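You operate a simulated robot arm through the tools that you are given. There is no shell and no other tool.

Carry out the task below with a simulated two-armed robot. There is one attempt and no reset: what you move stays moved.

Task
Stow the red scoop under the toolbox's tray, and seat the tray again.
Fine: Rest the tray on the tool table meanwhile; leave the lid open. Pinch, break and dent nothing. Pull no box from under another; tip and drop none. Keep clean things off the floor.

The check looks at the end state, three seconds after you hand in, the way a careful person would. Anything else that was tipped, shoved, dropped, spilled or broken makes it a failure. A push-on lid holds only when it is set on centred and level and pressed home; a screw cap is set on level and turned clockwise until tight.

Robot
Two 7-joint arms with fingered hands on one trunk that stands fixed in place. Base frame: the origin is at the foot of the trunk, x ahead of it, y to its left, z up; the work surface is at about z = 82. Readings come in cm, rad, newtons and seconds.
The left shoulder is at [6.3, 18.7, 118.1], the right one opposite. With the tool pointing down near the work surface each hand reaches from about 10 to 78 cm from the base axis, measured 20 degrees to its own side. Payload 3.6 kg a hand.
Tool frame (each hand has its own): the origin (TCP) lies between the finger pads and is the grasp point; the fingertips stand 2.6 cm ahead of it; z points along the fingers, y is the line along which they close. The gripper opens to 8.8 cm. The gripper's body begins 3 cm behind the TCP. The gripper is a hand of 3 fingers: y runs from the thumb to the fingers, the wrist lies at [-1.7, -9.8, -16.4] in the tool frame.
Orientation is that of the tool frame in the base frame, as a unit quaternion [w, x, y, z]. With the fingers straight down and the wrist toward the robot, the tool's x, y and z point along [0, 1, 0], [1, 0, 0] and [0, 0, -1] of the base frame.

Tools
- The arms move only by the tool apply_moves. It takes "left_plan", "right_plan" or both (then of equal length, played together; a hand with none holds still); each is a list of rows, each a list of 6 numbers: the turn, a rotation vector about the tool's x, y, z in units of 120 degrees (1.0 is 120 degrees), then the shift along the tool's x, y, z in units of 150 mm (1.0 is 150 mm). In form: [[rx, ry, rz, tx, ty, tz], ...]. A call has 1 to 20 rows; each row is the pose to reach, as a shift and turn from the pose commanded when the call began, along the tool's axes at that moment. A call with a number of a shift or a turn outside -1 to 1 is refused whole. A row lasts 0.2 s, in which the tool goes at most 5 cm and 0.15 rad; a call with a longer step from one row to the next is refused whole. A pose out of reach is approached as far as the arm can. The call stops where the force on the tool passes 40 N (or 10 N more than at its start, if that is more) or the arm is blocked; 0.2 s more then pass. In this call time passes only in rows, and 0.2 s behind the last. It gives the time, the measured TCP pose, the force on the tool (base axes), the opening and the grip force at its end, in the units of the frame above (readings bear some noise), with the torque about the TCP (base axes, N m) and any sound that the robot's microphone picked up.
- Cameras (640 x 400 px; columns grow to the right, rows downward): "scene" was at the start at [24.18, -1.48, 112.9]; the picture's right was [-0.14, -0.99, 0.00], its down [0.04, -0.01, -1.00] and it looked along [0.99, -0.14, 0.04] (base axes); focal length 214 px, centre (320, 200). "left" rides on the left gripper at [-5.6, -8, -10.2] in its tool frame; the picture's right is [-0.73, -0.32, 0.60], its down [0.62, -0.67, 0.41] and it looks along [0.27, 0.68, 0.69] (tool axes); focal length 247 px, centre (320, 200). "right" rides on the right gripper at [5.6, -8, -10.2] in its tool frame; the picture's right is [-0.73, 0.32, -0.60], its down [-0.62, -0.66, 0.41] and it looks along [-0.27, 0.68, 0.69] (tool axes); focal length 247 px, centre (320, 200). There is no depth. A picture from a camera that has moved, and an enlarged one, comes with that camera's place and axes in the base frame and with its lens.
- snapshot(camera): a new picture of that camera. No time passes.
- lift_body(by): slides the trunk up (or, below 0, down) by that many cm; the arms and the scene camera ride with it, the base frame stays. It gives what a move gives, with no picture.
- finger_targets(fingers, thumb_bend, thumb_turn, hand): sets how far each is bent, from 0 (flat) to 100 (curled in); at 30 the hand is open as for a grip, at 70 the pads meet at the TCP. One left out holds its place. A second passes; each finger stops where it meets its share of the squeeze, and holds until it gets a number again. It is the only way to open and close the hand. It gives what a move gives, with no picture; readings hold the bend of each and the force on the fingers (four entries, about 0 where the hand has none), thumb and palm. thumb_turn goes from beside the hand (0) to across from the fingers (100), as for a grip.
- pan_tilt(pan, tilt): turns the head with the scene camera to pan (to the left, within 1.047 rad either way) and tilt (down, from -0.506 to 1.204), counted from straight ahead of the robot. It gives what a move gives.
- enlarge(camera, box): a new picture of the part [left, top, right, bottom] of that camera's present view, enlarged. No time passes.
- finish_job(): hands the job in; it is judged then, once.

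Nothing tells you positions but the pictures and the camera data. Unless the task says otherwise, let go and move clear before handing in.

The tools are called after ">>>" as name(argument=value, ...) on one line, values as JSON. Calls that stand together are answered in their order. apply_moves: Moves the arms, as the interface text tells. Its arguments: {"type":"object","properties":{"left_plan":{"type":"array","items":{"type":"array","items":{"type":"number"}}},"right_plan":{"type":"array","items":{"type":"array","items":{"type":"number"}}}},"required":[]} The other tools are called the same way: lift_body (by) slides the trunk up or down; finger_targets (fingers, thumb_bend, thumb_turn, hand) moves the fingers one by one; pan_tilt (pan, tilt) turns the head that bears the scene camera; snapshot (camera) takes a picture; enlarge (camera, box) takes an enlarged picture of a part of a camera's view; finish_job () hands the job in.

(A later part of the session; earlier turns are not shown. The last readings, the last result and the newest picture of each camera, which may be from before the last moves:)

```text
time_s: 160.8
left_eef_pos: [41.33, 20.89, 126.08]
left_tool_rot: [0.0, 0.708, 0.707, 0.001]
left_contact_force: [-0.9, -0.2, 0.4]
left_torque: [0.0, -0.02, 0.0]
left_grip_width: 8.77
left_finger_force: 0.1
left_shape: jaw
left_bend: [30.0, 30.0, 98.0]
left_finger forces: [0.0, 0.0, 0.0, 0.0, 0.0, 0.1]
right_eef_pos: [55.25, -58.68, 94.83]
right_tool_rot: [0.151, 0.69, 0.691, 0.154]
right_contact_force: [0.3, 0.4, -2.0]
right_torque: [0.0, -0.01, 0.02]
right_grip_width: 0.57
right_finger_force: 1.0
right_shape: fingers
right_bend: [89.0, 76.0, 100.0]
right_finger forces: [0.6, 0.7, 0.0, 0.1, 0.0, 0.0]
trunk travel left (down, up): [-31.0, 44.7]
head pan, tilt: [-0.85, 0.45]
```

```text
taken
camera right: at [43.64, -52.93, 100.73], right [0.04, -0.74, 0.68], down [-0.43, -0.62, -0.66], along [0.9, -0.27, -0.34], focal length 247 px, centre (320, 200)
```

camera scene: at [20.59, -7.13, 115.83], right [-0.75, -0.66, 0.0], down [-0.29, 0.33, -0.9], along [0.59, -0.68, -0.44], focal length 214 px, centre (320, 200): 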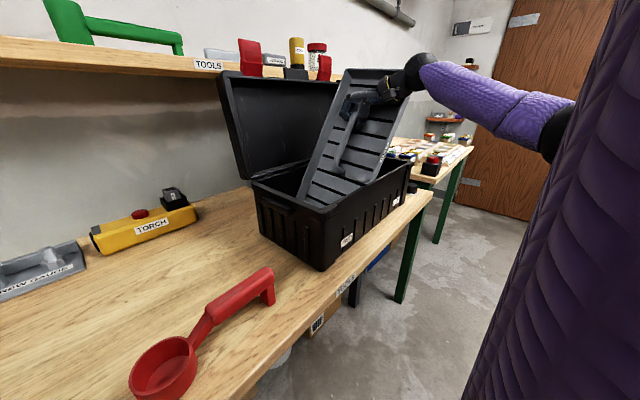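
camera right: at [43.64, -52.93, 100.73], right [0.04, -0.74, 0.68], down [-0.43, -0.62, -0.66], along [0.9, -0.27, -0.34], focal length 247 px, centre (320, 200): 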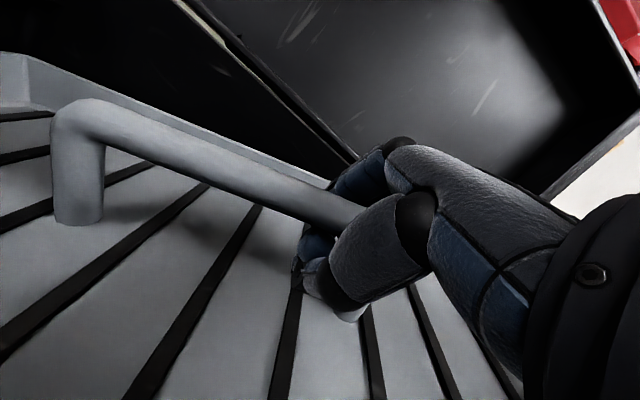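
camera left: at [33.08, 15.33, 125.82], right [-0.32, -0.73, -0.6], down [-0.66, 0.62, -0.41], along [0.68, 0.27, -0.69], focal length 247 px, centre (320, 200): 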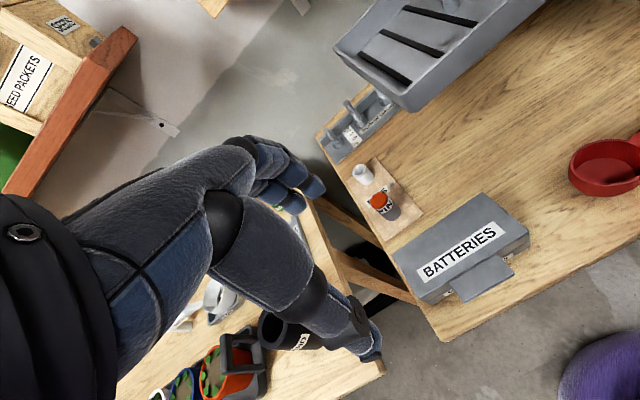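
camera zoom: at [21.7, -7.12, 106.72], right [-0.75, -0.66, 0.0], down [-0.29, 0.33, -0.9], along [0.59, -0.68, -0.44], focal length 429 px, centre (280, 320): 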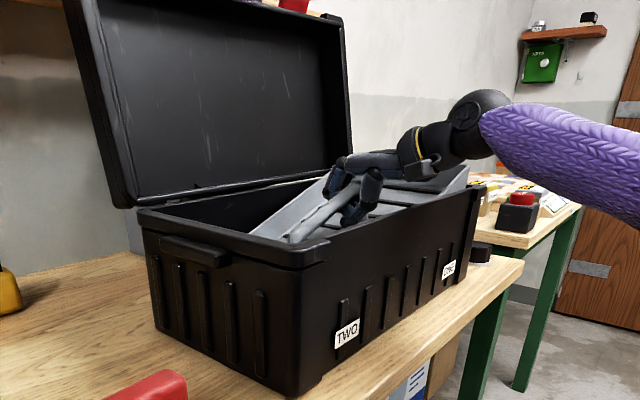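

>>> apply_moves(right_plan=[[0, 0, 0, 0, -0.011, 0.024], [0, 0, 0, 0, -0.023, 0.048], [0, 0, 0, 0, -0.034, 0.073], [0, 0, 0, 0, -0.045, 0.097]])

>>> enlarge(camera="scene", box=[220, 40, 460, 240])

>>> snapshot(camera="right")

```text
time_s: 161.8
left_eef_pos: [41.23, 21.02, 126.18]
left_tool_rot: [0.0, 0.707, 0.707, 0.0]
left_contact_force: [-0.1, 0.6, -1.4]
left_torque: [-0.01, 0.0, 0.04]
left_grip_width: 8.78
left_finger_force: 0.0
left_shape: jaw
left_bend: [30.0, 30.0, 98.0]
left_finger forces: [0.1, 0.1, 0.1, 0.0, 0.1, 0.0]
right_eef_pos: [55.31, -58.69, 93.16]
right_tool_rot: [0.152, 0.69, 0.691, 0.155]
right_contact_force: [0.3, -0.5, -1.5]
right_torque: [-0.01, -0.06, -0.01]
right_grip_width: 0.59
right_finger_force: 0.7
right_shape: fingers
right_bend: [89.0, 76.0, 100.0]
right_finger forces: [1.1, 0.1, 0.0, 0.1, 0.0, 0.0]
trunk travel left (down, up): [-31.0, 44.7]
head pan, tilt: [-0.85, 0.45]
```

```text
2.00 times, centred on (340, 140) of scene
camera zoom: at [21.7, -7.13, 106.72], right [-0.75, -0.66, 0.0], down [-0.29, 0.33, -0.9], along [0.59, -0.68, -0.44], focal length 429 px, centre (280, 320)
```

zoom: 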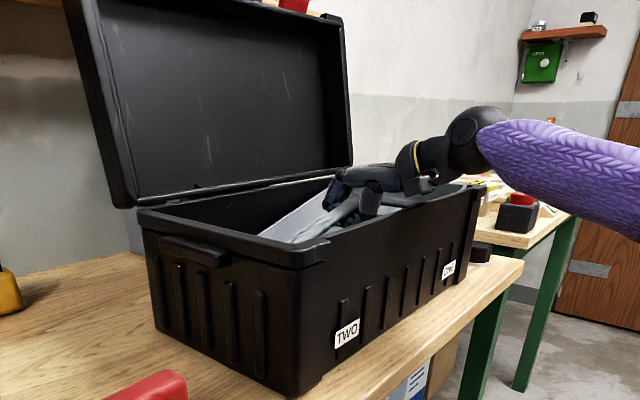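

```text
taken
camera right: at [43.62, -52.96, 99.12], right [0.04, -0.74, 0.68], down [-0.43, -0.62, -0.66], along [0.9, -0.27, -0.34], focal length 247 px, centre (320, 200)
```

right: 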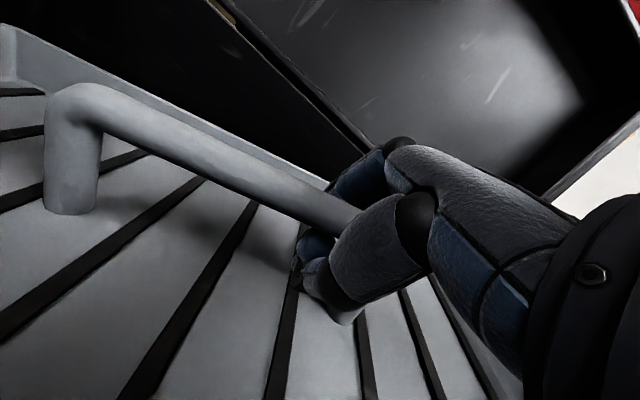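

>>> apply_moves(right_plan=[[0, 0, 0, 0, -0.011, 0.024], [0, 0, 0, 0, -0.023, 0.048], [0, 0, 0, 0, -0.032, 0.068]])

>>> enlarge(camera="scene", box=[220, 40, 460, 240])

```text
time_s: 162.6
left_eef_pos: [41.32, 21.06, 126.22]
left_tool_rot: [0.0, 0.707, 0.707, 0.0]
left_contact_force: [0.2, 0.2, 0.1]
left_torque: [0.02, 0.0, 0.01]
left_grip_width: 8.77
left_finger_force: 0.0
left_shape: jaw
left_bend: [30.0, 30.0, 98.0]
left_finger forces: [0.0, 0.0, 0.0, 0.1, 0.0, 0.0]
right_eef_pos: [55.17, -58.74, 92.09]
right_tool_rot: [0.152, 0.69, 0.69, 0.155]
right_contact_force: [-0.1, -0.1, 1.0]
right_torque: [0.02, 0.01, -0.02]
right_grip_width: 0.58
right_finger_force: 0.0
right_shape: fingers
right_bend: [89.0, 76.0, 100.0]
right_finger forces: [0.0, 0.0, 0.1, 0.1, 0.0, 0.0]
trunk travel left (down, up): [-31.0, 44.7]
head pan, tilt: [-0.85, 0.45]
```

```text
2.00 times, centred on (340, 140) of scene
camera zoom: at [21.69, -7.11, 106.73], right [-0.75, -0.66, 0.0], down [-0.29, 0.33, -0.9], along [0.59, -0.68, -0.44], focal length 429 px, centre (280, 320)
```

zoom: 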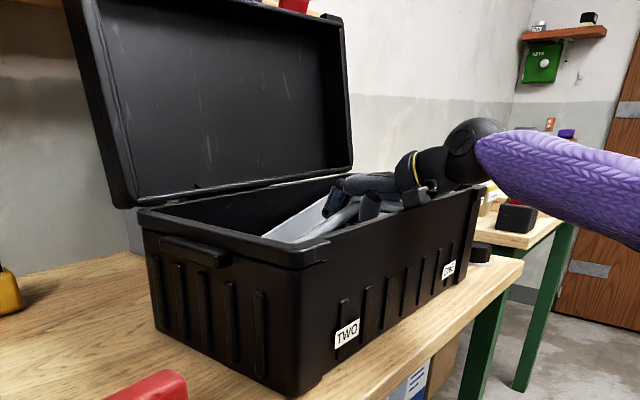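

The weight is off the fingers; the tray rests inside. I'll release gently and withdraw along the finger direction.

>>> finger_targets(hand="right", thumb_bend=58, fingers=70)

>>> finger_targets(hand="right", fingers=32, thumb_bend=52)

>>> apply_moves(right_plan=[[0, 0, 0, 0, 0, -0.1], [0, 0, 0, 0, 0, -0.25], [0, 0, 0, 0, 0, -0.45], [0, 0, 0, 0, 0, -0.7], [0, 0, 0, 0, 0, -0.9]])

>>> snapshot(camera="right")

>>> enlarge(camera="scene", box=[220, 40, 460, 240])

```text
time_s: 163.6
left_eef_pos: [41.03, 21.1, 126.2]
left_tool_rot: [0.0, 0.707, 0.707, 0.0]
left_contact_force: [-0.2, -0.1, -0.3]
left_torque: [0.02, 0.0, -0.02]
left_grip_width: 8.74
left_finger_force: 0.1
left_shape: jaw
left_bend: [30.0, 30.0, 98.0]
left_finger forces: [0.1, 0.0, 0.0, 0.0, 0.0, 0.1]
right_eef_pos: [55.17, -58.66, 92.22]
right_tool_rot: [0.154, 0.69, 0.69, 0.154]
right_contact_force: [0.4, 0.9, 8.2]
right_torque: [0.0, 0.02, 0.06]
right_grip_width: 0.86
right_finger_force: 4.4
right_shape: fingers
right_bend: [70.0, 62.0, 98.0]
right_finger forces: [0.0, 0.1, 0.0, 0.0, 8.5, 0.0]
trunk travel left (down, up): [-31.0, 44.7]
head pan, tilt: [-0.85, 0.45]
```

```text
time_s: 164.6
left_eef_pos: [41.21, 21.15, 126.21]
left_tool_rot: [0.0, 0.707, 0.707, -0.001]
left_contact_force: [-0.8, 0.0, -0.3]
left_torque: [-0.02, -0.01, -0.01]
left_grip_width: 8.79
left_finger_force: 0.1
left_shape: jaw
left_bend: [30.0, 30.0, 98.0]
left_finger forces: [0.1, 0.0, 0.0, 0.0, 0.1, 0.0]
right_eef_pos: [55.19, -58.59, 92.09]
right_tool_rot: [0.154, 0.69, 0.69, 0.155]
right_contact_force: [2.5, 0.8, 12.3]
right_torque: [0.0, -0.01, 0.01]
right_grip_width: 5.04
right_finger_force: 5.7
right_shape: fingers
right_bend: [32.0, 61.0, 98.0]
right_finger forces: [0.0, 0.0, 0.0, 0.0, 11.6, 0.0]
trunk travel left (down, up): [-31.0, 44.7]
head pan, tilt: [-0.85, 0.45]
```

```text
time_s: 165.8
left_eef_pos: [41.16, 20.89, 126.18]
left_tool_rot: [0.0, 0.707, 0.707, 0.0]
left_contact_force: [0.5, -0.7, 0.6]
left_torque: [0.0, -0.01, -0.01]
left_grip_width: 8.77
left_finger_force: 0.1
left_shape: jaw
left_bend: [30.0, 30.0, 98.0]
left_finger forces: [0.0, 0.1, 0.1, 0.0, 0.0, 0.1]
right_eef_pos: [49.33, -58.76, 104.38]
right_tool_rot: [0.152, 0.69, 0.69, 0.154]
right_contact_force: [0.3, 0.2, -0.2]
right_torque: [-0.01, 0.0, -0.01]
right_grip_width: 6.2
right_finger_force: 0.1
right_shape: fingers
right_bend: [32.0, 52.0, 97.0]
right_finger forces: [0.0, 0.1, 0.0, 0.0, 0.0, 0.1]
trunk travel left (down, up): [-31.0, 44.7]
head pan, tilt: [-0.85, 0.45]
```

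```text
taken
camera right: at [37.79, -53.05, 110.33], right [0.04, -0.74, 0.68], down [-0.43, -0.62, -0.66], along [0.9, -0.27, -0.34], focal length 247 px, centre (320, 200)
```

right: 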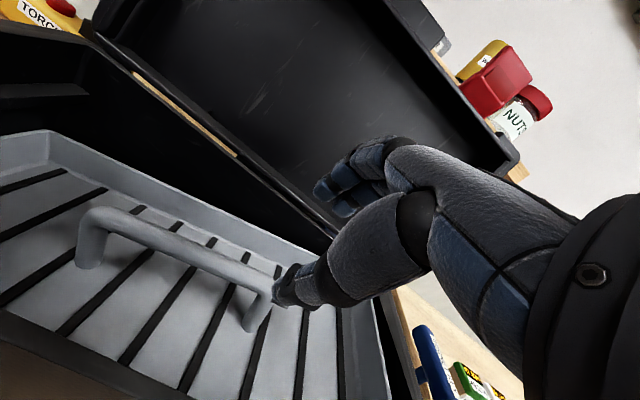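

```text
2.00 times, centred on (340, 140) of scene
camera zoom: at [21.67, -7.1, 106.73], right [-0.75, -0.66, 0.0], down [-0.29, 0.33, -0.9], along [0.59, -0.68, -0.44], focal length 429 px, centre (280, 320)
```

zoom: 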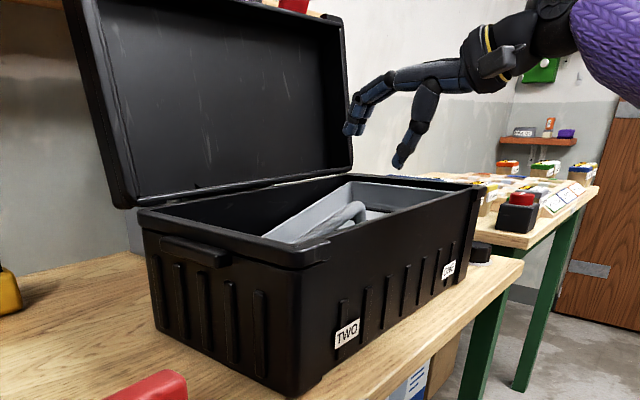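

The tray rests tilted inside the box. I'll raise the trunk for a view from above to see its exact position.

>>> lift_body(by=16)

>>> pan_tilt(pan=-0.85, tilt=0.65)

>>> enlarge(camera="scene", box=[220, 70, 440, 270])

>>> snapshot(camera="right")

```text
time_s: 167.6
left_eef_pos: [41.26, 20.99, 142.14]
left_tool_rot: [0.0, 0.707, 0.708, 0.0]
left_contact_force: [-0.2, -0.1, 0.0]
left_torque: [-0.01, -0.02, -0.04]
left_grip_width: 8.76
left_finger_force: 0.0
left_shape: jaw
left_bend: [30.0, 30.0, 98.0]
left_finger forces: [0.1, 0.0, 0.0, 0.1, 0.1, 0.0]
right_eef_pos: [49.43, -58.83, 120.23]
right_tool_rot: [0.151, 0.69, 0.691, 0.154]
right_contact_force: [-0.2, -0.1, 0.0]
right_torque: [0.04, 0.02, -0.03]
right_grip_width: 6.23
right_finger_force: 0.1
right_shape: fingers
right_bend: [32.0, 52.0, 97.0]
right_finger forces: [0.1, 0.0, 0.0, 0.1, 0.0, 0.1]
trunk travel left (down, up): [-47.0, 28.7]
head pan, tilt: [-0.85, 0.45]
```

```text
time_s: 168.3
left_eef_pos: [41.17, 20.87, 142.12]
left_tool_rot: [0.001, 0.707, 0.707, 0.001]
left_contact_force: [1.0, 0.2, -0.1]
left_torque: [0.01, 0.01, -0.02]
left_grip_width: 8.77
left_finger_force: 0.0
left_shape: jaw
left_bend: [30.0, 30.0, 98.0]
left_finger forces: [0.0, 0.0, 0.1, 0.0, 0.0, 0.0]
right_eef_pos: [49.43, -58.68, 120.39]
right_tool_rot: [0.152, 0.69, 0.691, 0.154]
right_contact_force: [0.2, -0.3, 0.1]
right_torque: [0.01, -0.01, 0.0]
right_grip_width: 6.17
right_finger_force: 0.0
right_shape: fingers
right_bend: [32.0, 52.0, 97.0]
right_finger forces: [0.0, 0.1, 0.0, 0.0, 0.0, 0.0]
trunk travel left (down, up): [-47.0, 28.7]
head pan, tilt: [-0.85, 0.649]
```

```text
2.00 times, centred on (330, 170) of scene
camera zoom: at [19.5, -6.73, 121.98], right [-0.75, -0.66, 0.0], down [-0.4, 0.45, -0.8], along [0.53, -0.6, -0.6], focal length 429 px, centre (300, 260)
```

zoom: 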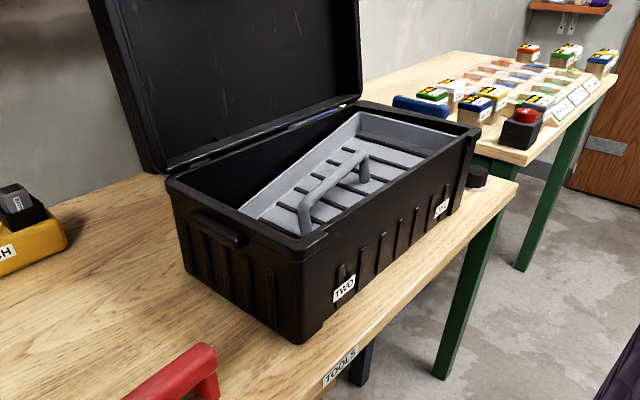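

```text
taken
camera right: at [37.87, -52.98, 126.27], right [0.04, -0.74, 0.68], down [-0.43, -0.62, -0.66], along [0.9, -0.27, -0.34], focal length 247 px, centre (320, 200)
```

right: 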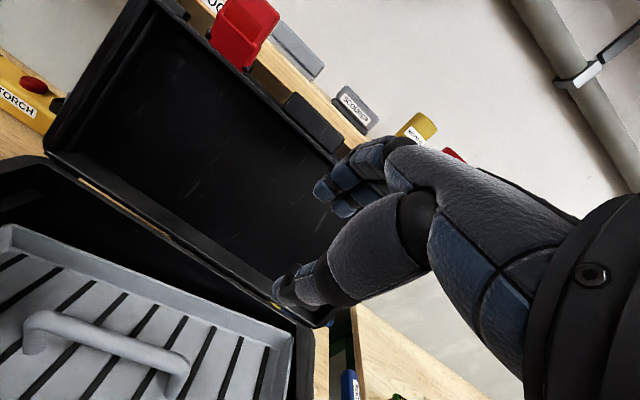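

The tray lies in the well with its left end down; the handle now runs from about (53.7, −46, 92) to (53, −60, 96), so its centre is near (53.3, −53, 93.5). I'll square the hand to vertical over that centre and re-grip there.

>>> finger_targets(hand="right", fingers=30, thumb_bend=30)

>>> apply_moves(right_plan=[[0.035, 0, 0, 0.06, -0.017, 0.13], [0.07, 0, 0, 0.13, -0.034, 0.27], [0.105, 0, 0, 0.19, -0.05, 0.41], [0.14, 0, 0, 0.25, -0.07, 0.55], [0.175, 0, 0, 0.32, -0.085, 0.69], [0.209, 0, 0, 0.38, -0.103, 0.835]])

>>> lift_body(by=-9)

>>> snapshot(camera="right")

>>> enlarge(camera="scene", box=[220, 40, 440, 240])

```text
time_s: 169.3
left_eef_pos: [41.25, 20.97, 142.16]
left_tool_rot: [0.0, 0.707, 0.707, 0.0]
left_contact_force: [0.4, 0.0, -0.6]
left_torque: [0.02, -0.05, 0.02]
left_grip_width: 8.76
left_finger_force: 0.1
left_shape: jaw
left_bend: [30.0, 30.0, 98.0]
left_finger forces: [0.0, 0.1, 0.0, 0.0, 0.0, 0.0]
right_eef_pos: [49.46, -58.64, 120.38]
right_tool_rot: [0.152, 0.69, 0.69, 0.154]
right_contact_force: [0.0, -0.5, 0.3]
right_torque: [-0.07, 0.0, 0.0]
right_grip_width: 8.79
right_finger_force: 0.1
right_shape: fingers
right_bend: [30.0, 30.0, 97.0]
right_finger forces: [0.0, 0.1, 0.1, 0.0, 0.0, 0.1]
trunk travel left (down, up): [-47.0, 28.7]
head pan, tilt: [-0.85, 0.649]
```

```text
time_s: 170.8
left_eef_pos: [41.3, 20.94, 142.07]
left_tool_rot: [0.0, 0.707, 0.707, 0.0]
left_contact_force: [0.8, -0.1, 0.3]
left_torque: [-0.01, -0.02, -0.04]
left_grip_width: 8.75
left_finger_force: 0.1
left_shape: jaw
left_bend: [30.0, 30.0, 98.0]
left_finger forces: [0.0, 0.0, 0.1, 0.0, 0.0, 0.0]
right_eef_pos: [53.47, -53.05, 108.39]
right_tool_rot: [-0.001, 0.707, 0.707, 0.0]
right_contact_force: [-0.3, 0.6, 1.2]
right_torque: [0.0, 0.0, -0.02]
right_grip_width: 8.79
right_finger_force: 0.1
right_shape: fingers
right_bend: [30.0, 30.0, 97.0]
right_finger forces: [0.1, 0.0, 0.0, 0.0, 0.0, 0.0]
trunk travel left (down, up): [-47.0, 28.7]
head pan, tilt: [-0.85, 0.649]
```

```text
time_s: 172.0
left_eef_pos: [41.26, 20.95, 133.28]
left_tool_rot: [0.0, 0.707, 0.707, 0.0]
left_contact_force: [0.0, 0.4, 0.8]
left_torque: [0.0, -0.02, 0.01]
left_grip_width: 8.77
left_finger_force: 0.1
left_shape: jaw
left_bend: [30.0, 30.0, 98.0]
left_finger forces: [0.1, 0.0, 0.0, 0.0, 0.0, 0.0]
right_eef_pos: [53.33, -52.96, 99.46]
right_tool_rot: [-0.001, 0.706, 0.708, 0.001]
right_contact_force: [0.4, -1.1, -1.0]
right_torque: [0.03, 0.01, -0.02]
right_grip_width: 8.79
right_finger_force: 0.0
right_shape: fingers
right_bend: [30.0, 30.0, 97.0]
right_finger forces: [0.1, 0.0, 0.1, 0.0, 0.1, 0.0]
trunk travel left (down, up): [-38.0, 37.7]
head pan, tilt: [-0.85, 0.649]
```

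```text
taken
camera right: at [45.31, -47.24, 109.7], right [0.32, -0.74, 0.6], down [-0.66, -0.62, -0.41], along [0.68, -0.26, -0.69], focal length 247 px, centre (320, 200)
```

right: 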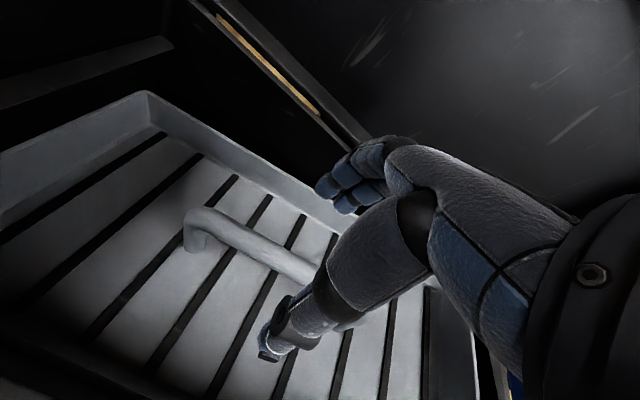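

```text
2.00 times, centred on (330, 140) of scene
camera zoom: at [20.35, -6.72, 112.49], right [-0.75, -0.66, 0.0], down [-0.4, 0.45, -0.8], along [0.53, -0.6, -0.6], focal length 429 px, centre (300, 320)
```

zoom: 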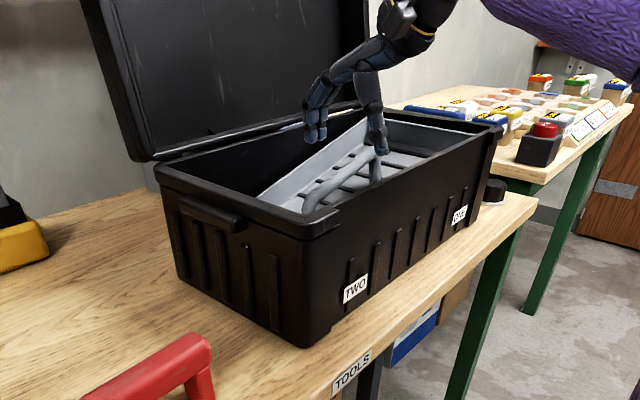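

Aligned over the bar's middle. Descending about 5.7 cm to grip height.

>>> apply_moves(right_plan=[[0, 0, 0, 0, 0.01, 0.1], [0, 0, 0, 0, 0.02, 0.2], [0, 0, 0, 0, 0.02, 0.29], [0, 0, 0, 0, 0.02, 0.35], [0, 0, 0, 0, 0.02, 0.38]])

>>> snapshot(camera="right")

>>> enlarge(camera="scene", box=[280, 60, 440, 200])

```text
time_s: 173.2
left_eef_pos: [41.25, 20.94, 133.19]
left_tool_rot: [-0.001, 0.707, 0.707, 0.0]
left_contact_force: [0.4, -0.6, 0.6]
left_torque: [-0.07, 0.01, -0.01]
left_grip_width: 8.78
left_finger_force: 0.1
left_shape: jaw
left_bend: [30.0, 30.0, 98.0]
left_finger forces: [0.0, 0.0, 0.0, 0.0, 0.1, 0.1]
right_eef_pos: [53.61, -52.96, 93.76]
right_tool_rot: [-0.001, 0.706, 0.708, 0.0]
right_contact_force: [0.7, -0.2, 0.6]
right_torque: [-0.01, 0.02, 0.0]
right_grip_width: 8.83
right_finger_force: 0.0
right_shape: fingers
right_bend: [30.0, 30.0, 97.0]
right_finger forces: [0.0, 0.0, 0.0, 0.0, 0.0, 0.1]
trunk travel left (down, up): [-38.0, 37.7]
head pan, tilt: [-0.85, 0.649]
```

```text
taken
camera right: at [45.6, -47.23, 103.93], right [0.32, -0.74, 0.6], down [-0.66, -0.62, -0.41], along [0.68, -0.26, -0.69], focal length 247 px, centre (320, 200)
```

right: 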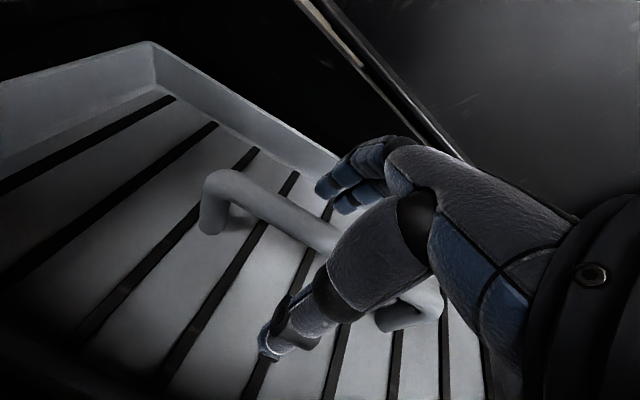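

```text
2.86 times, centred on (360, 130) of scene
camera zoom: at [20.38, -6.73, 112.47], right [-0.75, -0.66, 0.0], down [-0.4, 0.45, -0.8], along [0.53, -0.6, -0.6], focal length 613 px, centre (206, 400)
```

zoom: 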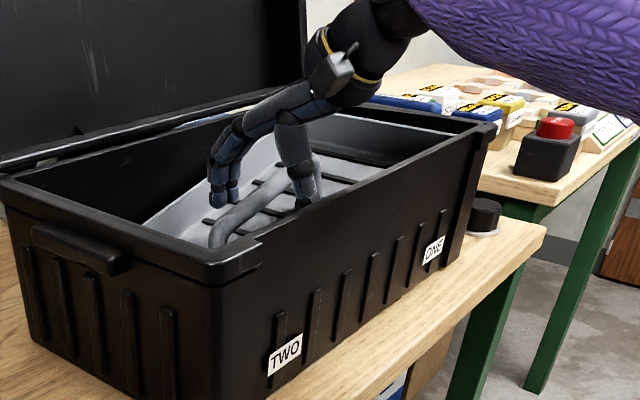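

Straddling the bar at its middle. Closing the hook grip.

>>> finger_targets(hand="right", fingers=72, thumb_bend=71)

>>> apply_moves(right_plan=[[0, 0, 0, 0, 0, -0.04], [0, 0, 0, 0, 0.005, -0.08], [0, 0, 0, 0, 0.01, -0.13], [0, 0, 0, -0.01, 0.02, -0.18], [0, 0, 0, -0.02, 0.03, -0.24]])

>>> enlarge(camera="scene", box=[220, 40, 440, 240])

>>> snapshot(camera="right")

```text
time_s: 174.2
left_eef_pos: [41.35, 20.88, 133.12]
left_tool_rot: [-0.001, 0.707, 0.707, 0.0]
left_contact_force: [0.3, 0.3, 0.9]
left_torque: [0.02, -0.03, 0.0]
left_grip_width: 8.77
left_finger_force: 0.1
left_shape: jaw
left_bend: [30.0, 30.0, 98.0]
left_finger forces: [0.1, 0.0, 0.0, 0.1, 0.0, 0.1]
right_eef_pos: [53.76, -52.86, 93.6]
right_tool_rot: [-0.001, 0.706, 0.708, 0.001]
right_contact_force: [7.1, -0.4, -3.3]
right_torque: [-0.07, -0.08, -0.08]
right_grip_width: 0.47
right_finger_force: 5.7
right_shape: fingers
right_bend: [67.0, 70.0, 97.0]
right_finger forces: [9.6, 0.2, 0.1, 0.0, 1.4, 0.1]
trunk travel left (down, up): [-38.0, 37.7]
head pan, tilt: [-0.85, 0.649]
```

```text
time_s: 175.4
left_eef_pos: [41.29, 20.88, 133.18]
left_tool_rot: [0.0, 0.706, 0.708, 0.001]
left_contact_force: [-0.2, -0.9, -0.6]
left_torque: [0.03, 0.0, 0.01]
left_grip_width: 8.78
left_finger_force: 0.1
left_shape: jaw
left_bend: [30.0, 30.0, 98.0]
left_finger forces: [0.0, 0.0, 0.0, 0.1, 0.0, 0.0]
right_eef_pos: [54.18, -53.41, 97.22]
right_tool_rot: [-0.002, 0.707, 0.708, 0.001]
right_contact_force: [-0.7, -0.5, -2.4]
right_torque: [-0.03, -0.01, -0.05]
right_grip_width: 0.41
right_finger_force: 4.2
right_shape: fingers
right_bend: [69.0, 69.0, 97.0]
right_finger forces: [4.8, 0.0, 0.0, 0.1, 3.2, 0.0]
trunk travel left (down, up): [-38.0, 37.7]
head pan, tilt: [-0.85, 0.649]
```

```text
2.00 times, centred on (330, 140) of scene
camera zoom: at [20.4, -6.74, 112.47], right [-0.75, -0.66, 0.0], down [-0.4, 0.45, -0.8], along [0.53, -0.6, -0.6], focal length 429 px, centre (300, 320)
```

zoom: 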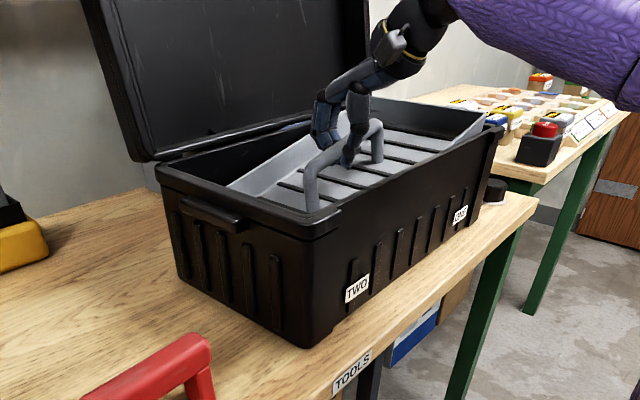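

```text
taken
camera right: at [46.14, -47.56, 107.5], right [0.32, -0.74, 0.6], down [-0.66, -0.62, -0.41], along [0.68, -0.26, -0.69], focal length 247 px, centre (320, 200)
```

right: 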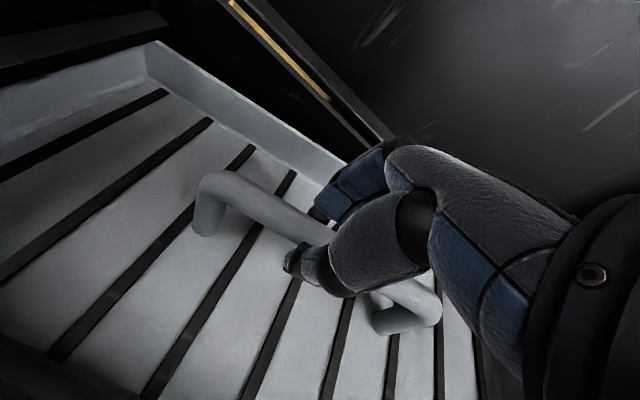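

The tray is lifting. I'll raise it clear of the box and check levelness.

>>> lift_body(by=10)

>>> enlarge(camera="scene", box=[220, 40, 440, 240])

>>> snapshot(camera="right")

```text
time_s: 176.7
left_eef_pos: [41.3, 20.97, 143.09]
left_tool_rot: [0.001, 0.707, 0.707, 0.0]
left_contact_force: [0.1, -0.6, 0.5]
left_torque: [0.01, -0.01, -0.01]
left_grip_width: 8.78
left_finger_force: 0.1
left_shape: jaw
left_bend: [30.0, 30.0, 98.0]
left_finger forces: [0.0, 0.0, 0.0, 0.0, 0.0, 0.0]
right_eef_pos: [54.08, -53.21, 107.31]
right_tool_rot: [-0.002, 0.706, 0.708, 0.0]
right_contact_force: [-0.4, 0.6, -2.1]
right_torque: [-0.02, 0.03, 0.0]
right_grip_width: 0.14
right_finger_force: 2.6
right_shape: fingers
right_bend: [71.0, 70.0, 97.0]
right_finger forces: [1.5, 1.4, 0.1, 0.0, 2.2, 0.0]
trunk travel left (down, up): [-48.0, 27.7]
head pan, tilt: [-0.85, 0.649]
```

```text
2.00 times, centred on (330, 140) of scene
camera zoom: at [19.48, -6.75, 123.0], right [-0.75, -0.66, 0.0], down [-0.4, 0.45, -0.8], along [0.53, -0.6, -0.6], focal length 429 px, centre (300, 320)
```

zoom: 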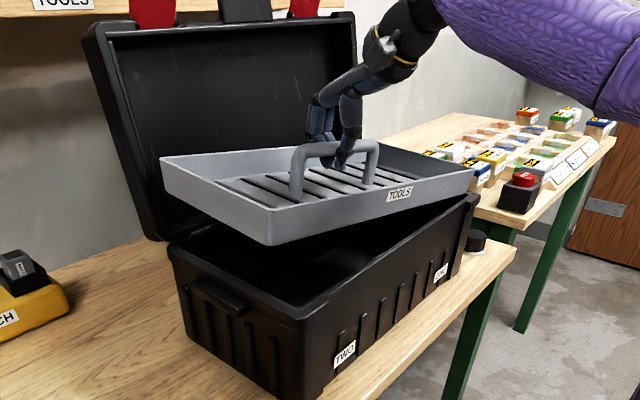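

```text
taken
camera right: at [46.14, -47.55, 117.5], right [0.32, -0.74, 0.6], down [-0.66, -0.62, -0.41], along [0.67, -0.26, -0.69], focal length 247 px, centre (320, 200)
```

right: 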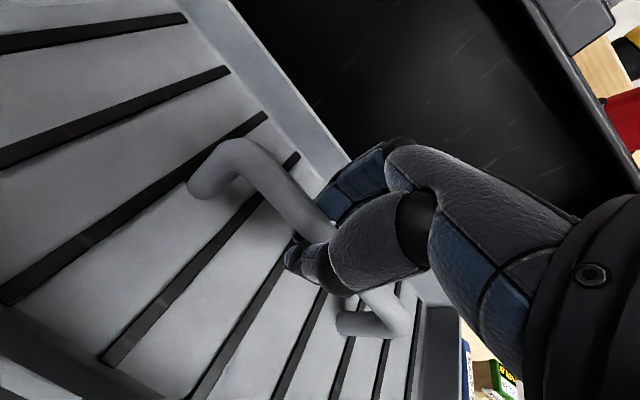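

The tray levelled itself and hangs centred again. Before deciding where to set it, I'll measure the neighbouring objects (batteries box, pins board, torch) from this higher viewpoint.

>>> pan_tilt(pan=0.1, tilt=0.75)

>>> snapshot(camera="scene")

>>> snapshot(camera="left")

```text
time_s: 178.0
left_eef_pos: [41.3, 20.91, 143.11]
left_tool_rot: [0.0, 0.708, 0.706, -0.001]
left_contact_force: [-0.5, -0.7, 0.4]
left_torque: [-0.03, -0.01, -0.03]
left_grip_width: 8.78
left_finger_force: 0.1
left_shape: jaw
left_bend: [30.0, 30.0, 98.0]
left_finger forces: [0.0, 0.1, 0.0, 0.0, 0.0, 0.0]
right_eef_pos: [54.16, -53.33, 107.26]
right_tool_rot: [-0.002, 0.707, 0.707, 0.001]
right_contact_force: [1.8, -0.7, -1.8]
right_torque: [0.0, 0.02, 0.0]
right_grip_width: 0.13
right_finger_force: 2.8
right_shape: fingers
right_bend: [71.0, 70.0, 97.0]
right_finger forces: [1.5, 1.6, 0.1, 0.1, 2.3, 0.1]
trunk travel left (down, up): [-48.0, 27.7]
head pan, tilt: [0.099, 0.75]
```

```text
taken
camera scene: at [21.97, 0.59, 122.15], right [0.1, -1.0, 0.0], down [-0.68, -0.07, -0.73], along [0.73, 0.07, -0.68], focal length 214 px, centre (320, 200)
```

scene: 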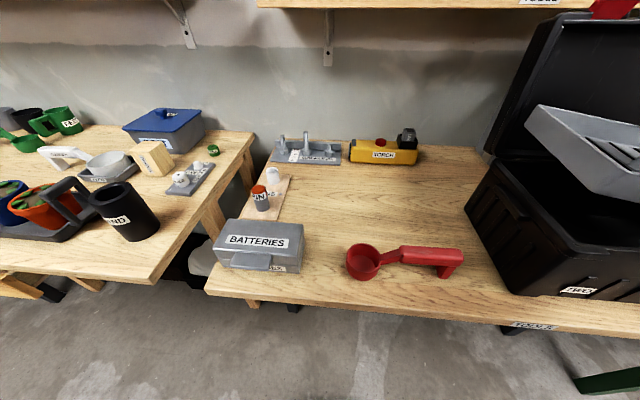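

```text
taken
camera left: at [33.18, 15.32, 153.29], right [-0.32, -0.73, -0.6], down [-0.67, 0.62, -0.41], along [0.68, 0.27, -0.69], focal length 247 px, centre (320, 200)
```

left: 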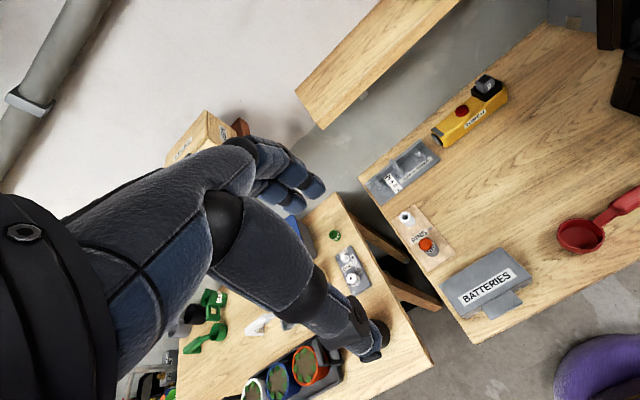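

I now have a clear picture: the only workable spot is square to the table at about (62, −9), and the arm reaches y≈−12.5, so a firm off-centre grip is needed. The earlier squeeze reached >30 N before I closed the thumb too far, so a firm hold is possible. First I'll re-seat the tray properly.

>>> apply_moves(right_plan=[[0, 0, 0, -0.05, 0.015, 0], [0, 0, 0, -0.1, 0.03, 0], [0, 0, 0, -0.15, 0.04, 0]])

>>> lift_body(by=-5)

>>> pan_tilt(pan=-0.85, tilt=0.65)

>>> enlarge(camera="scene", box=[220, 50, 440, 250])

>>> snapshot(camera="right")

```text
time_s: 178.8
left_eef_pos: [41.26, 20.87, 142.99]
left_tool_rot: [0.0, 0.707, 0.707, -0.001]
left_contact_force: [0.7, -0.2, 0.2]
left_torque: [0.0, -0.05, -0.01]
left_grip_width: 8.76
left_finger_force: 0.1
left_shape: jaw
left_bend: [30.0, 30.0, 98.0]
left_finger forces: [0.1, 0.1, 0.0, 0.1, 0.0, 0.0]
right_eef_pos: [54.81, -55.46, 107.36]
right_tool_rot: [-0.001, 0.707, 0.707, 0.002]
right_contact_force: [-0.2, -0.4, -2.8]
right_torque: [-0.01, 0.01, 0.0]
right_grip_width: 0.12
right_finger_force: 3.0
right_shape: fingers
right_bend: [71.0, 70.0, 97.0]
right_finger forces: [1.4, 1.6, 0.0, 0.0, 2.2, 0.0]
trunk travel left (down, up): [-48.0, 27.7]
head pan, tilt: [0.099, 0.75]
```

```text
time_s: 179.7
left_eef_pos: [41.14, 20.95, 138.22]
left_tool_rot: [0.0, 0.706, 0.708, 0.0]
left_contact_force: [-0.2, 0.3, -1.3]
left_torque: [0.0, 0.0, 0.03]
left_grip_width: 8.75
left_finger_force: 0.0
left_shape: jaw
left_bend: [30.0, 30.0, 98.0]
left_finger forces: [0.0, 0.1, 0.1, 0.0, 0.1, 0.0]
right_eef_pos: [54.74, -55.61, 102.3]
right_tool_rot: [-0.002, 0.708, 0.706, 0.002]
right_contact_force: [0.4, 0.4, -2.4]
right_torque: [-0.03, 0.04, 0.04]
right_grip_width: 0.17
right_finger_force: 3.0
right_shape: fingers
right_bend: [71.0, 69.0, 97.0]
right_finger forces: [2.0, 0.9, 0.0, 0.0, 2.5, 0.0]
trunk travel left (down, up): [-43.0, 32.7]
head pan, tilt: [0.099, 0.75]
```

```text
time_s: 180.9
left_eef_pos: [41.3, 20.9, 138.18]
left_tool_rot: [0.0, 0.707, 0.707, -0.001]
left_contact_force: [-0.5, -0.2, 0.1]
left_torque: [0.02, 0.01, 0.02]
left_grip_width: 8.78
left_finger_force: 0.0
left_shape: jaw
left_bend: [30.0, 30.0, 98.0]
left_finger forces: [0.0, 0.0, 0.0, 0.0, 0.0, 0.0]
right_eef_pos: [54.75, -55.59, 102.24]
right_tool_rot: [-0.001, 0.706, 0.708, 0.001]
right_contact_force: [-0.5, 0.6, -1.8]
right_torque: [-0.01, 0.02, 0.0]
right_grip_width: 0.15
right_finger_force: 2.9
right_shape: fingers
right_bend: [71.0, 69.0, 97.0]
right_finger forces: [2.1, 0.8, 0.0, 0.1, 2.5, 0.1]
trunk travel left (down, up): [-43.0, 32.7]
head pan, tilt: [-0.85, 0.649]
```

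```text
2.00 times, centred on (330, 150) of scene
camera zoom: at [19.87, -6.74, 117.77], right [-0.75, -0.66, 0.0], down [-0.4, 0.45, -0.8], along [0.53, -0.6, -0.6], focal length 429 px, centre (300, 300)
```

zoom: 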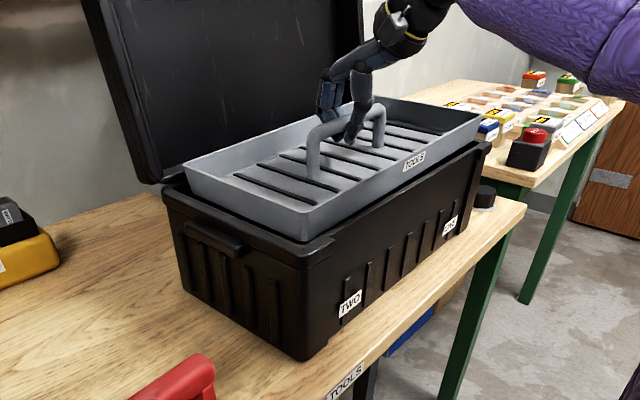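

```text
taken
camera right: at [46.72, -49.8, 112.51], right [0.32, -0.74, 0.6], down [-0.66, -0.62, -0.41], along [0.68, -0.26, -0.69], focal length 247 px, centre (320, 200)
```

right: 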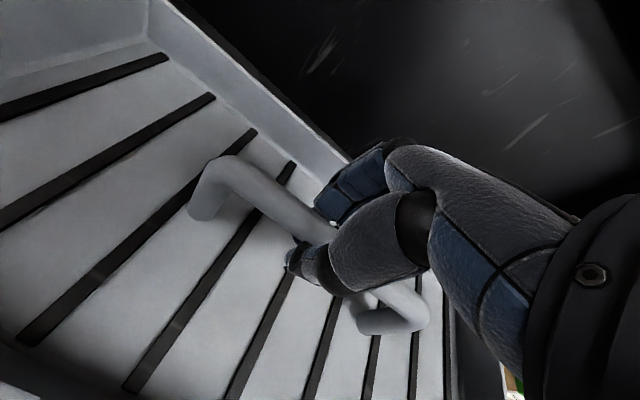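

Nearly aligned; the tray sits about 0.6 cm too far right. I'll nudge left and lower further.

>>> apply_moves(right_plan=[[0, 0, 0, 0.02, 0, 0], [0, 0, 0, 0.04, 0, 0]])

>>> lift_body(by=-2.5)

>>> enlarge(camera="scene", box=[220, 50, 440, 250])

```text
time_s: 181.5
left_eef_pos: [41.28, 20.93, 138.1]
left_tool_rot: [0.0, 0.706, 0.708, 0.0]
left_contact_force: [-0.9, -0.2, 0.0]
left_torque: [-0.02, 0.0, 0.0]
left_grip_width: 8.8
left_finger_force: 0.0
left_shape: jaw
left_bend: [30.0, 30.0, 98.0]
left_finger forces: [0.0, 0.0, 0.0, 0.0, 0.0, 0.1]
right_eef_pos: [54.71, -55.03, 102.31]
right_tool_rot: [-0.001, 0.707, 0.707, 0.001]
right_contact_force: [-1.5, -0.1, -2.5]
right_torque: [-0.01, -0.03, -0.02]
right_grip_width: 0.15
right_finger_force: 3.0
right_shape: fingers
right_bend: [71.0, 69.0, 97.0]
right_finger forces: [2.0, 0.8, 0.1, 0.0, 2.6, 0.0]
trunk travel left (down, up): [-43.0, 32.7]
head pan, tilt: [-0.85, 0.649]
```

```text
time_s: 182.2
left_eef_pos: [41.13, 21.0, 135.69]
left_tool_rot: [0.001, 0.707, 0.707, 0.001]
left_contact_force: [-0.5, -0.2, 0.1]
left_torque: [0.01, 0.0, 0.02]
left_grip_width: 8.78
left_finger_force: 0.1
left_shape: jaw
left_bend: [30.0, 30.0, 98.0]
left_finger forces: [0.0, 0.0, 0.0, 0.1, 0.0, 0.0]
right_eef_pos: [54.67, -55.0, 99.79]
right_tool_rot: [-0.001, 0.706, 0.708, 0.001]
right_contact_force: [0.0, -0.1, -2.0]
right_torque: [0.02, -0.02, 0.0]
right_grip_width: 0.15
right_finger_force: 2.6
right_shape: fingers
right_bend: [71.0, 69.0, 97.0]
right_finger forces: [1.2, 1.9, 0.1, 0.1, 2.7, 0.0]
trunk travel left (down, up): [-40.5, 35.2]
head pan, tilt: [-0.85, 0.649]
```

```text
2.00 times, centred on (330, 150) of scene
camera zoom: at [20.05, -6.73, 115.14], right [-0.75, -0.66, 0.0], down [-0.4, 0.45, -0.8], along [0.53, -0.6, -0.6], focal length 429 px, centre (300, 300)
```

zoom: 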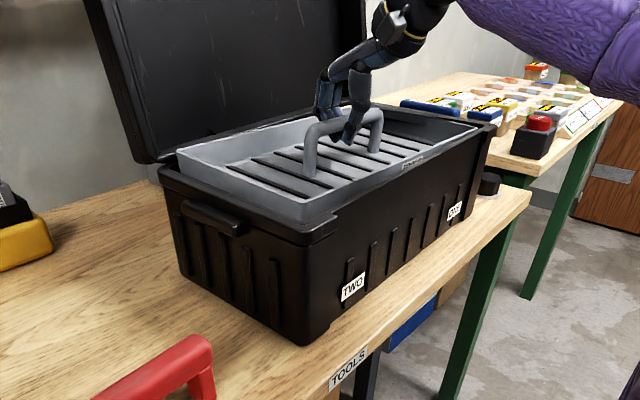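

>>> apply_moves(right_plan=[[0, 0, 0, 0, 0, 0.035], [0, 0, 0, 0, 0, 0.07], [0, 0, 0, 0, 0, 0.105], [0, 0, 0, 0, 0, 0.14]])

>>> enlarge(camera="scene", box=[220, 50, 440, 250])

```text
time_s: 183.2
left_eef_pos: [41.21, 21.02, 135.59]
left_tool_rot: [0.0, 0.707, 0.707, 0.0]
left_contact_force: [0.3, -0.2, 0.7]
left_torque: [0.0, -0.02, -0.02]
left_grip_width: 8.8
left_finger_force: 0.0
left_shape: jaw
left_bend: [30.0, 30.0, 98.0]
left_finger forces: [0.1, 0.0, 0.0, 0.0, 0.0, 0.0]
right_eef_pos: [54.73, -54.91, 97.63]
right_tool_rot: [-0.002, 0.707, 0.707, 0.0]
right_contact_force: [-0.5, -0.5, -0.2]
right_torque: [-0.02, -0.02, -0.01]
right_grip_width: 0.0
right_finger_force: 0.0
right_shape: fingers
right_bend: [72.0, 70.0, 97.0]
right_finger forces: [0.0, 0.1, 0.0, 0.1, 0.0, 0.0]
trunk travel left (down, up): [-40.5, 35.2]
head pan, tilt: [-0.85, 0.649]
```

```text
2.00 times, centred on (330, 150) of scene
camera zoom: at [20.11, -6.73, 115.13], right [-0.75, -0.66, 0.0], down [-0.4, 0.45, -0.8], along [0.53, -0.6, -0.6], focal length 429 px, centre (300, 300)
```

zoom: 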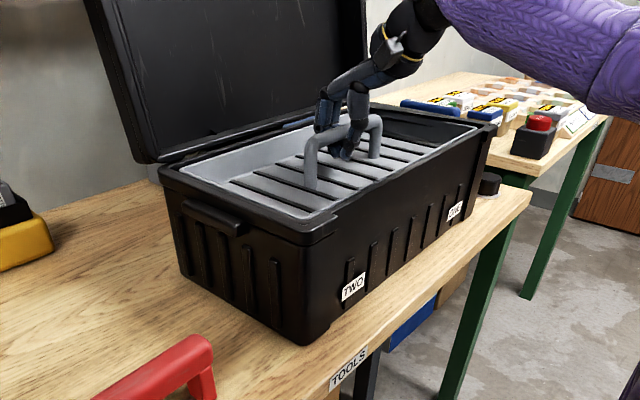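

Seated again. Now I'll release, rise, and set up the pitched hand (25°) for a firm grip about 3 cm right of the handle's centre.

>>> finger_targets(hand="right", fingers=30, thumb_bend=30)

>>> apply_moves(right_plan=[[0, 0, 0, 0, 0, -0.2], [0, 0, 0, 0, 0, -0.45], [0, 0, 0, 0, 0, -0.7], [0, 0, 0, 0, 0, -0.95]])

>>> apply_moves(right_plan=[[-0.05, 0, 0, -0.06, -0.07, -0.15], [-0.1, 0, 0, -0.12, -0.15, -0.3], [-0.15, 0, 0, -0.18, -0.22, -0.45], [-0.209, 0, 0, -0.24, -0.29, -0.62]])

>>> lift_body(by=-14)

>>> finger_targets(hand="right", fingers=35, thumb_bend=53)

>>> snapshot(camera="right")

```text
time_s: 184.2
left_eef_pos: [41.31, 20.98, 135.6]
left_tool_rot: [0.0, 0.707, 0.707, 0.0]
left_contact_force: [-0.2, 0.3, 0.2]
left_torque: [-0.03, 0.01, 0.03]
left_grip_width: 8.77
left_finger_force: 0.1
left_shape: jaw
left_bend: [30.0, 30.0, 98.0]
left_finger forces: [0.1, 0.1, 0.1, 0.1, 0.0, 0.2]
right_eef_pos: [54.82, -54.91, 97.52]
right_tool_rot: [-0.001, 0.706, 0.708, 0.001]
right_contact_force: [-0.2, 0.1, -0.4]
right_torque: [0.01, -0.01, 0.02]
right_grip_width: 8.8
right_finger_force: 0.0
right_shape: fingers
right_bend: [30.0, 30.0, 97.0]
right_finger forces: [0.1, 0.0, 0.0, 0.0, 0.0, 0.0]
trunk travel left (down, up): [-40.5, 35.2]
head pan, tilt: [-0.85, 0.649]
```

```text
time_s: 185.2
left_eef_pos: [41.33, 21.0, 135.64]
left_tool_rot: [0.0, 0.707, 0.707, 0.001]
left_contact_force: [0.0, 0.0, -0.6]
left_torque: [-0.02, -0.02, -0.01]
left_grip_width: 8.77
left_finger_force: 0.0
left_shape: jaw
left_bend: [30.0, 30.0, 98.0]
left_finger forces: [0.0, 0.0, 0.1, 0.0, 0.1, 0.0]
right_eef_pos: [54.74, -54.98, 111.84]
right_tool_rot: [-0.001, 0.707, 0.707, -0.001]
right_contact_force: [0.3, 0.6, -0.1]
right_torque: [0.02, -0.01, -0.03]
right_grip_width: 8.81
right_finger_force: 0.0
right_shape: fingers
right_bend: [30.0, 30.0, 97.0]
right_finger forces: [0.0, 0.0, 0.1, 0.0, 0.0, 0.0]
trunk travel left (down, up): [-40.5, 35.2]
head pan, tilt: [-0.85, 0.649]
```

```text
time_s: 186.2
left_eef_pos: [41.12, 21.07, 135.64]
left_tool_rot: [0.0, 0.707, 0.707, 0.0]
left_contact_force: [-0.3, 0.0, -0.8]
left_torque: [-0.02, 0.0, -0.02]
left_grip_width: 8.74
left_finger_force: 0.0
left_shape: jaw
left_bend: [30.0, 30.0, 98.0]
left_finger forces: [0.0, 0.0, 0.0, 0.0, 0.0, 0.1]
right_eef_pos: [50.32, -58.63, 121.32]
right_tool_rot: [0.152, 0.689, 0.691, 0.155]
right_contact_force: [0.2, -0.1, -0.4]
right_torque: [-0.01, -0.01, 0.0]
right_grip_width: 8.81
right_finger_force: 0.0
right_shape: fingers
right_bend: [30.0, 30.0, 97.0]
right_finger forces: [0.0, 0.0, 0.1, 0.1, 0.1, 0.1]
trunk travel left (down, up): [-40.5, 35.2]
head pan, tilt: [-0.85, 0.649]
```

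```text
time_s: 187.9
left_eef_pos: [41.25, 20.95, 121.68]
left_tool_rot: [-0.001, 0.707, 0.707, 0.0]
left_contact_force: [-0.8, 0.0, -0.9]
left_torque: [0.03, -0.03, -0.01]
left_grip_width: 8.79
left_finger_force: 0.0
left_shape: jaw
left_bend: [30.0, 30.0, 98.0]
left_finger forces: [0.1, 0.0, 0.1, 0.0, 0.1, 0.1]
right_eef_pos: [50.42, -58.65, 107.24]
right_tool_rot: [0.153, 0.69, 0.69, 0.155]
right_contact_force: [0.3, -0.1, 0.9]
right_torque: [0.02, 0.03, 0.02]
right_grip_width: 8.8
right_finger_force: 0.1
right_shape: fingers
right_bend: [30.0, 30.0, 97.0]
right_finger forces: [0.0, 0.1, 0.0, 0.1, 0.0, 0.1]
trunk travel left (down, up): [-26.5, 49.2]
head pan, tilt: [-0.85, 0.649]
```

```text
time_s: 188.9
left_eef_pos: [41.22, 20.88, 121.68]
left_tool_rot: [0.0, 0.707, 0.707, -0.001]
left_contact_force: [0.3, -0.3, -0.1]
left_torque: [0.02, 0.0, 0.0]
left_grip_width: 8.81
left_finger_force: 0.0
left_shape: jaw
left_bend: [30.0, 30.0, 98.0]
left_finger forces: [0.0, 0.1, 0.0, 0.0, 0.0, 0.0]
right_eef_pos: [50.32, -58.66, 107.18]
right_tool_rot: [0.153, 0.69, 0.691, 0.153]
right_contact_force: [0.1, -0.3, -0.9]
right_torque: [-0.02, -0.02, 0.01]
right_grip_width: 5.88
right_finger_force: 0.1
right_shape: fingers
right_bend: [35.0, 53.0, 97.0]
right_finger forces: [0.1, 0.0, 0.1, 0.0, 0.1, 0.0]
trunk travel left (down, up): [-26.5, 49.2]
head pan, tilt: [-0.85, 0.649]
```

```text
taken
camera right: at [38.79, -52.85, 113.13], right [0.04, -0.74, 0.68], down [-0.43, -0.62, -0.66], along [0.9, -0.27, -0.34], focal length 247 px, centre (320, 200)
```

right: 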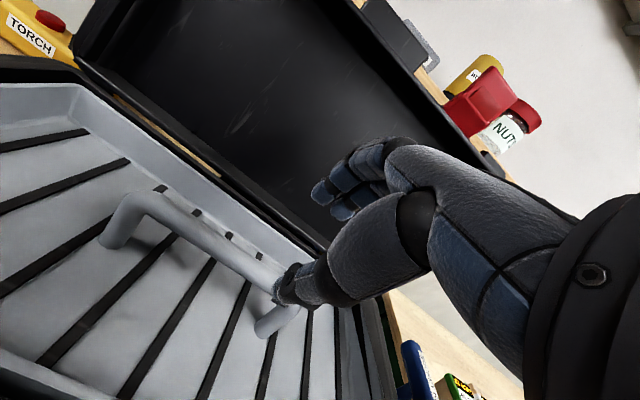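

Approaching along the finger direction to the bar.

>>> apply_moves(right_plan=[[0, 0, 0, 0, 0, 0.18], [0, 0, 0, 0, 0, 0.36], [0, 0, 0, 0, 0, 0.54], [0, 0, 0, 0, 0, 0.66], [0, 0, 0, 0, 0, 0.73]])

>>> finger_targets(hand="right", fingers=90)

>>> snapshot(camera="right")

>>> enlarge(camera="scene", box=[270, 60, 430, 200])

```text
time_s: 190.1
left_eef_pos: [41.23, 21.03, 121.68]
left_tool_rot: [0.001, 0.707, 0.707, 0.0]
left_contact_force: [0.6, 0.5, -0.3]
left_torque: [0.02, 0.02, -0.02]
left_grip_width: 8.77
left_finger_force: 0.0
left_shape: jaw
left_bend: [30.0, 30.0, 98.0]
left_finger forces: [0.0, 0.1, 0.1, 0.1, 0.0, 0.0]
right_eef_pos: [54.99, -58.45, 97.15]
right_tool_rot: [0.152, 0.69, 0.69, 0.153]
right_contact_force: [0.2, 0.1, -0.8]
right_torque: [-0.03, 0.0, -0.02]
right_grip_width: 5.9
right_finger_force: 0.0
right_shape: fingers
right_bend: [35.0, 53.0, 97.0]
right_finger forces: [0.0, 0.0, 0.1, 0.0, 0.0, 0.0]
trunk travel left (down, up): [-26.5, 49.2]
head pan, tilt: [-0.85, 0.649]
```

```text
time_s: 191.1
left_eef_pos: [41.28, 20.96, 121.62]
left_tool_rot: [0.0, 0.707, 0.707, 0.0]
left_contact_force: [-0.5, 0.0, -0.2]
left_torque: [-0.03, 0.04, 0.01]
left_grip_width: 8.78
left_finger_force: 0.0
left_shape: jaw
left_bend: [30.0, 30.0, 98.0]
left_finger forces: [0.0, 0.0, 0.2, 0.0, 0.1, 0.0]
right_eef_pos: [55.11, -58.46, 97.22]
right_tool_rot: [0.153, 0.69, 0.69, 0.154]
right_contact_force: [6.9, 0.3, 0.9]
right_torque: [0.07, 0.3, 0.03]
right_grip_width: 1.25
right_finger_force: 10.9
right_shape: fingers
right_bend: [88.0, 53.0, 97.0]
right_finger forces: [6.5, 6.3, 0.1, 0.1, 9.9, 0.0]
trunk travel left (down, up): [-26.5, 49.2]
head pan, tilt: [-0.85, 0.649]
```

```text
taken
camera right: at [43.47, -52.74, 103.19], right [0.04, -0.74, 0.68], down [-0.43, -0.62, -0.66], along [0.9, -0.27, -0.34], focal length 247 px, centre (320, 200)
```

right: 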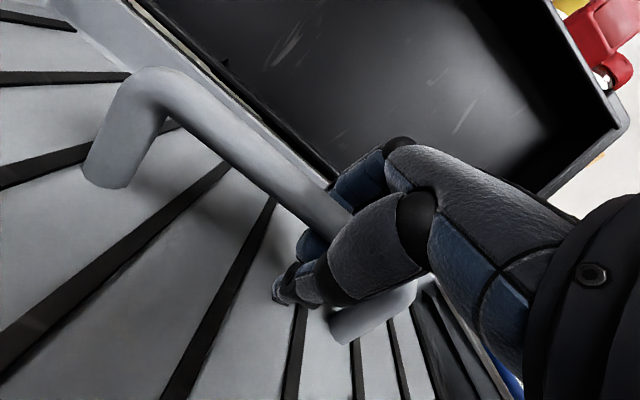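

```text
2.86 times, centred on (350, 130) of scene
camera zoom: at [22.17, -6.71, 100.03], right [-0.75, -0.66, 0.0], down [-0.4, 0.45, -0.8], along [0.53, -0.6, -0.6], focal length 613 px, centre (234, 400)
```

zoom: 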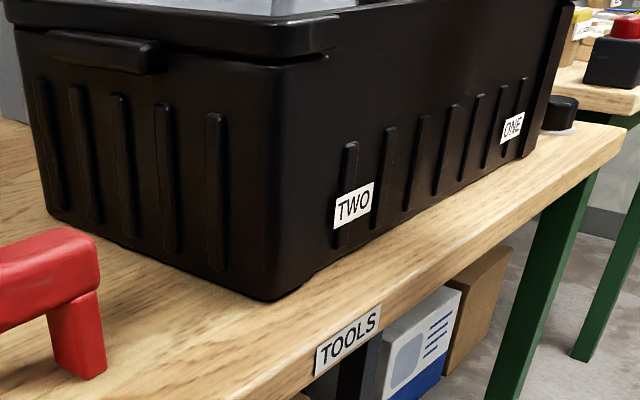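

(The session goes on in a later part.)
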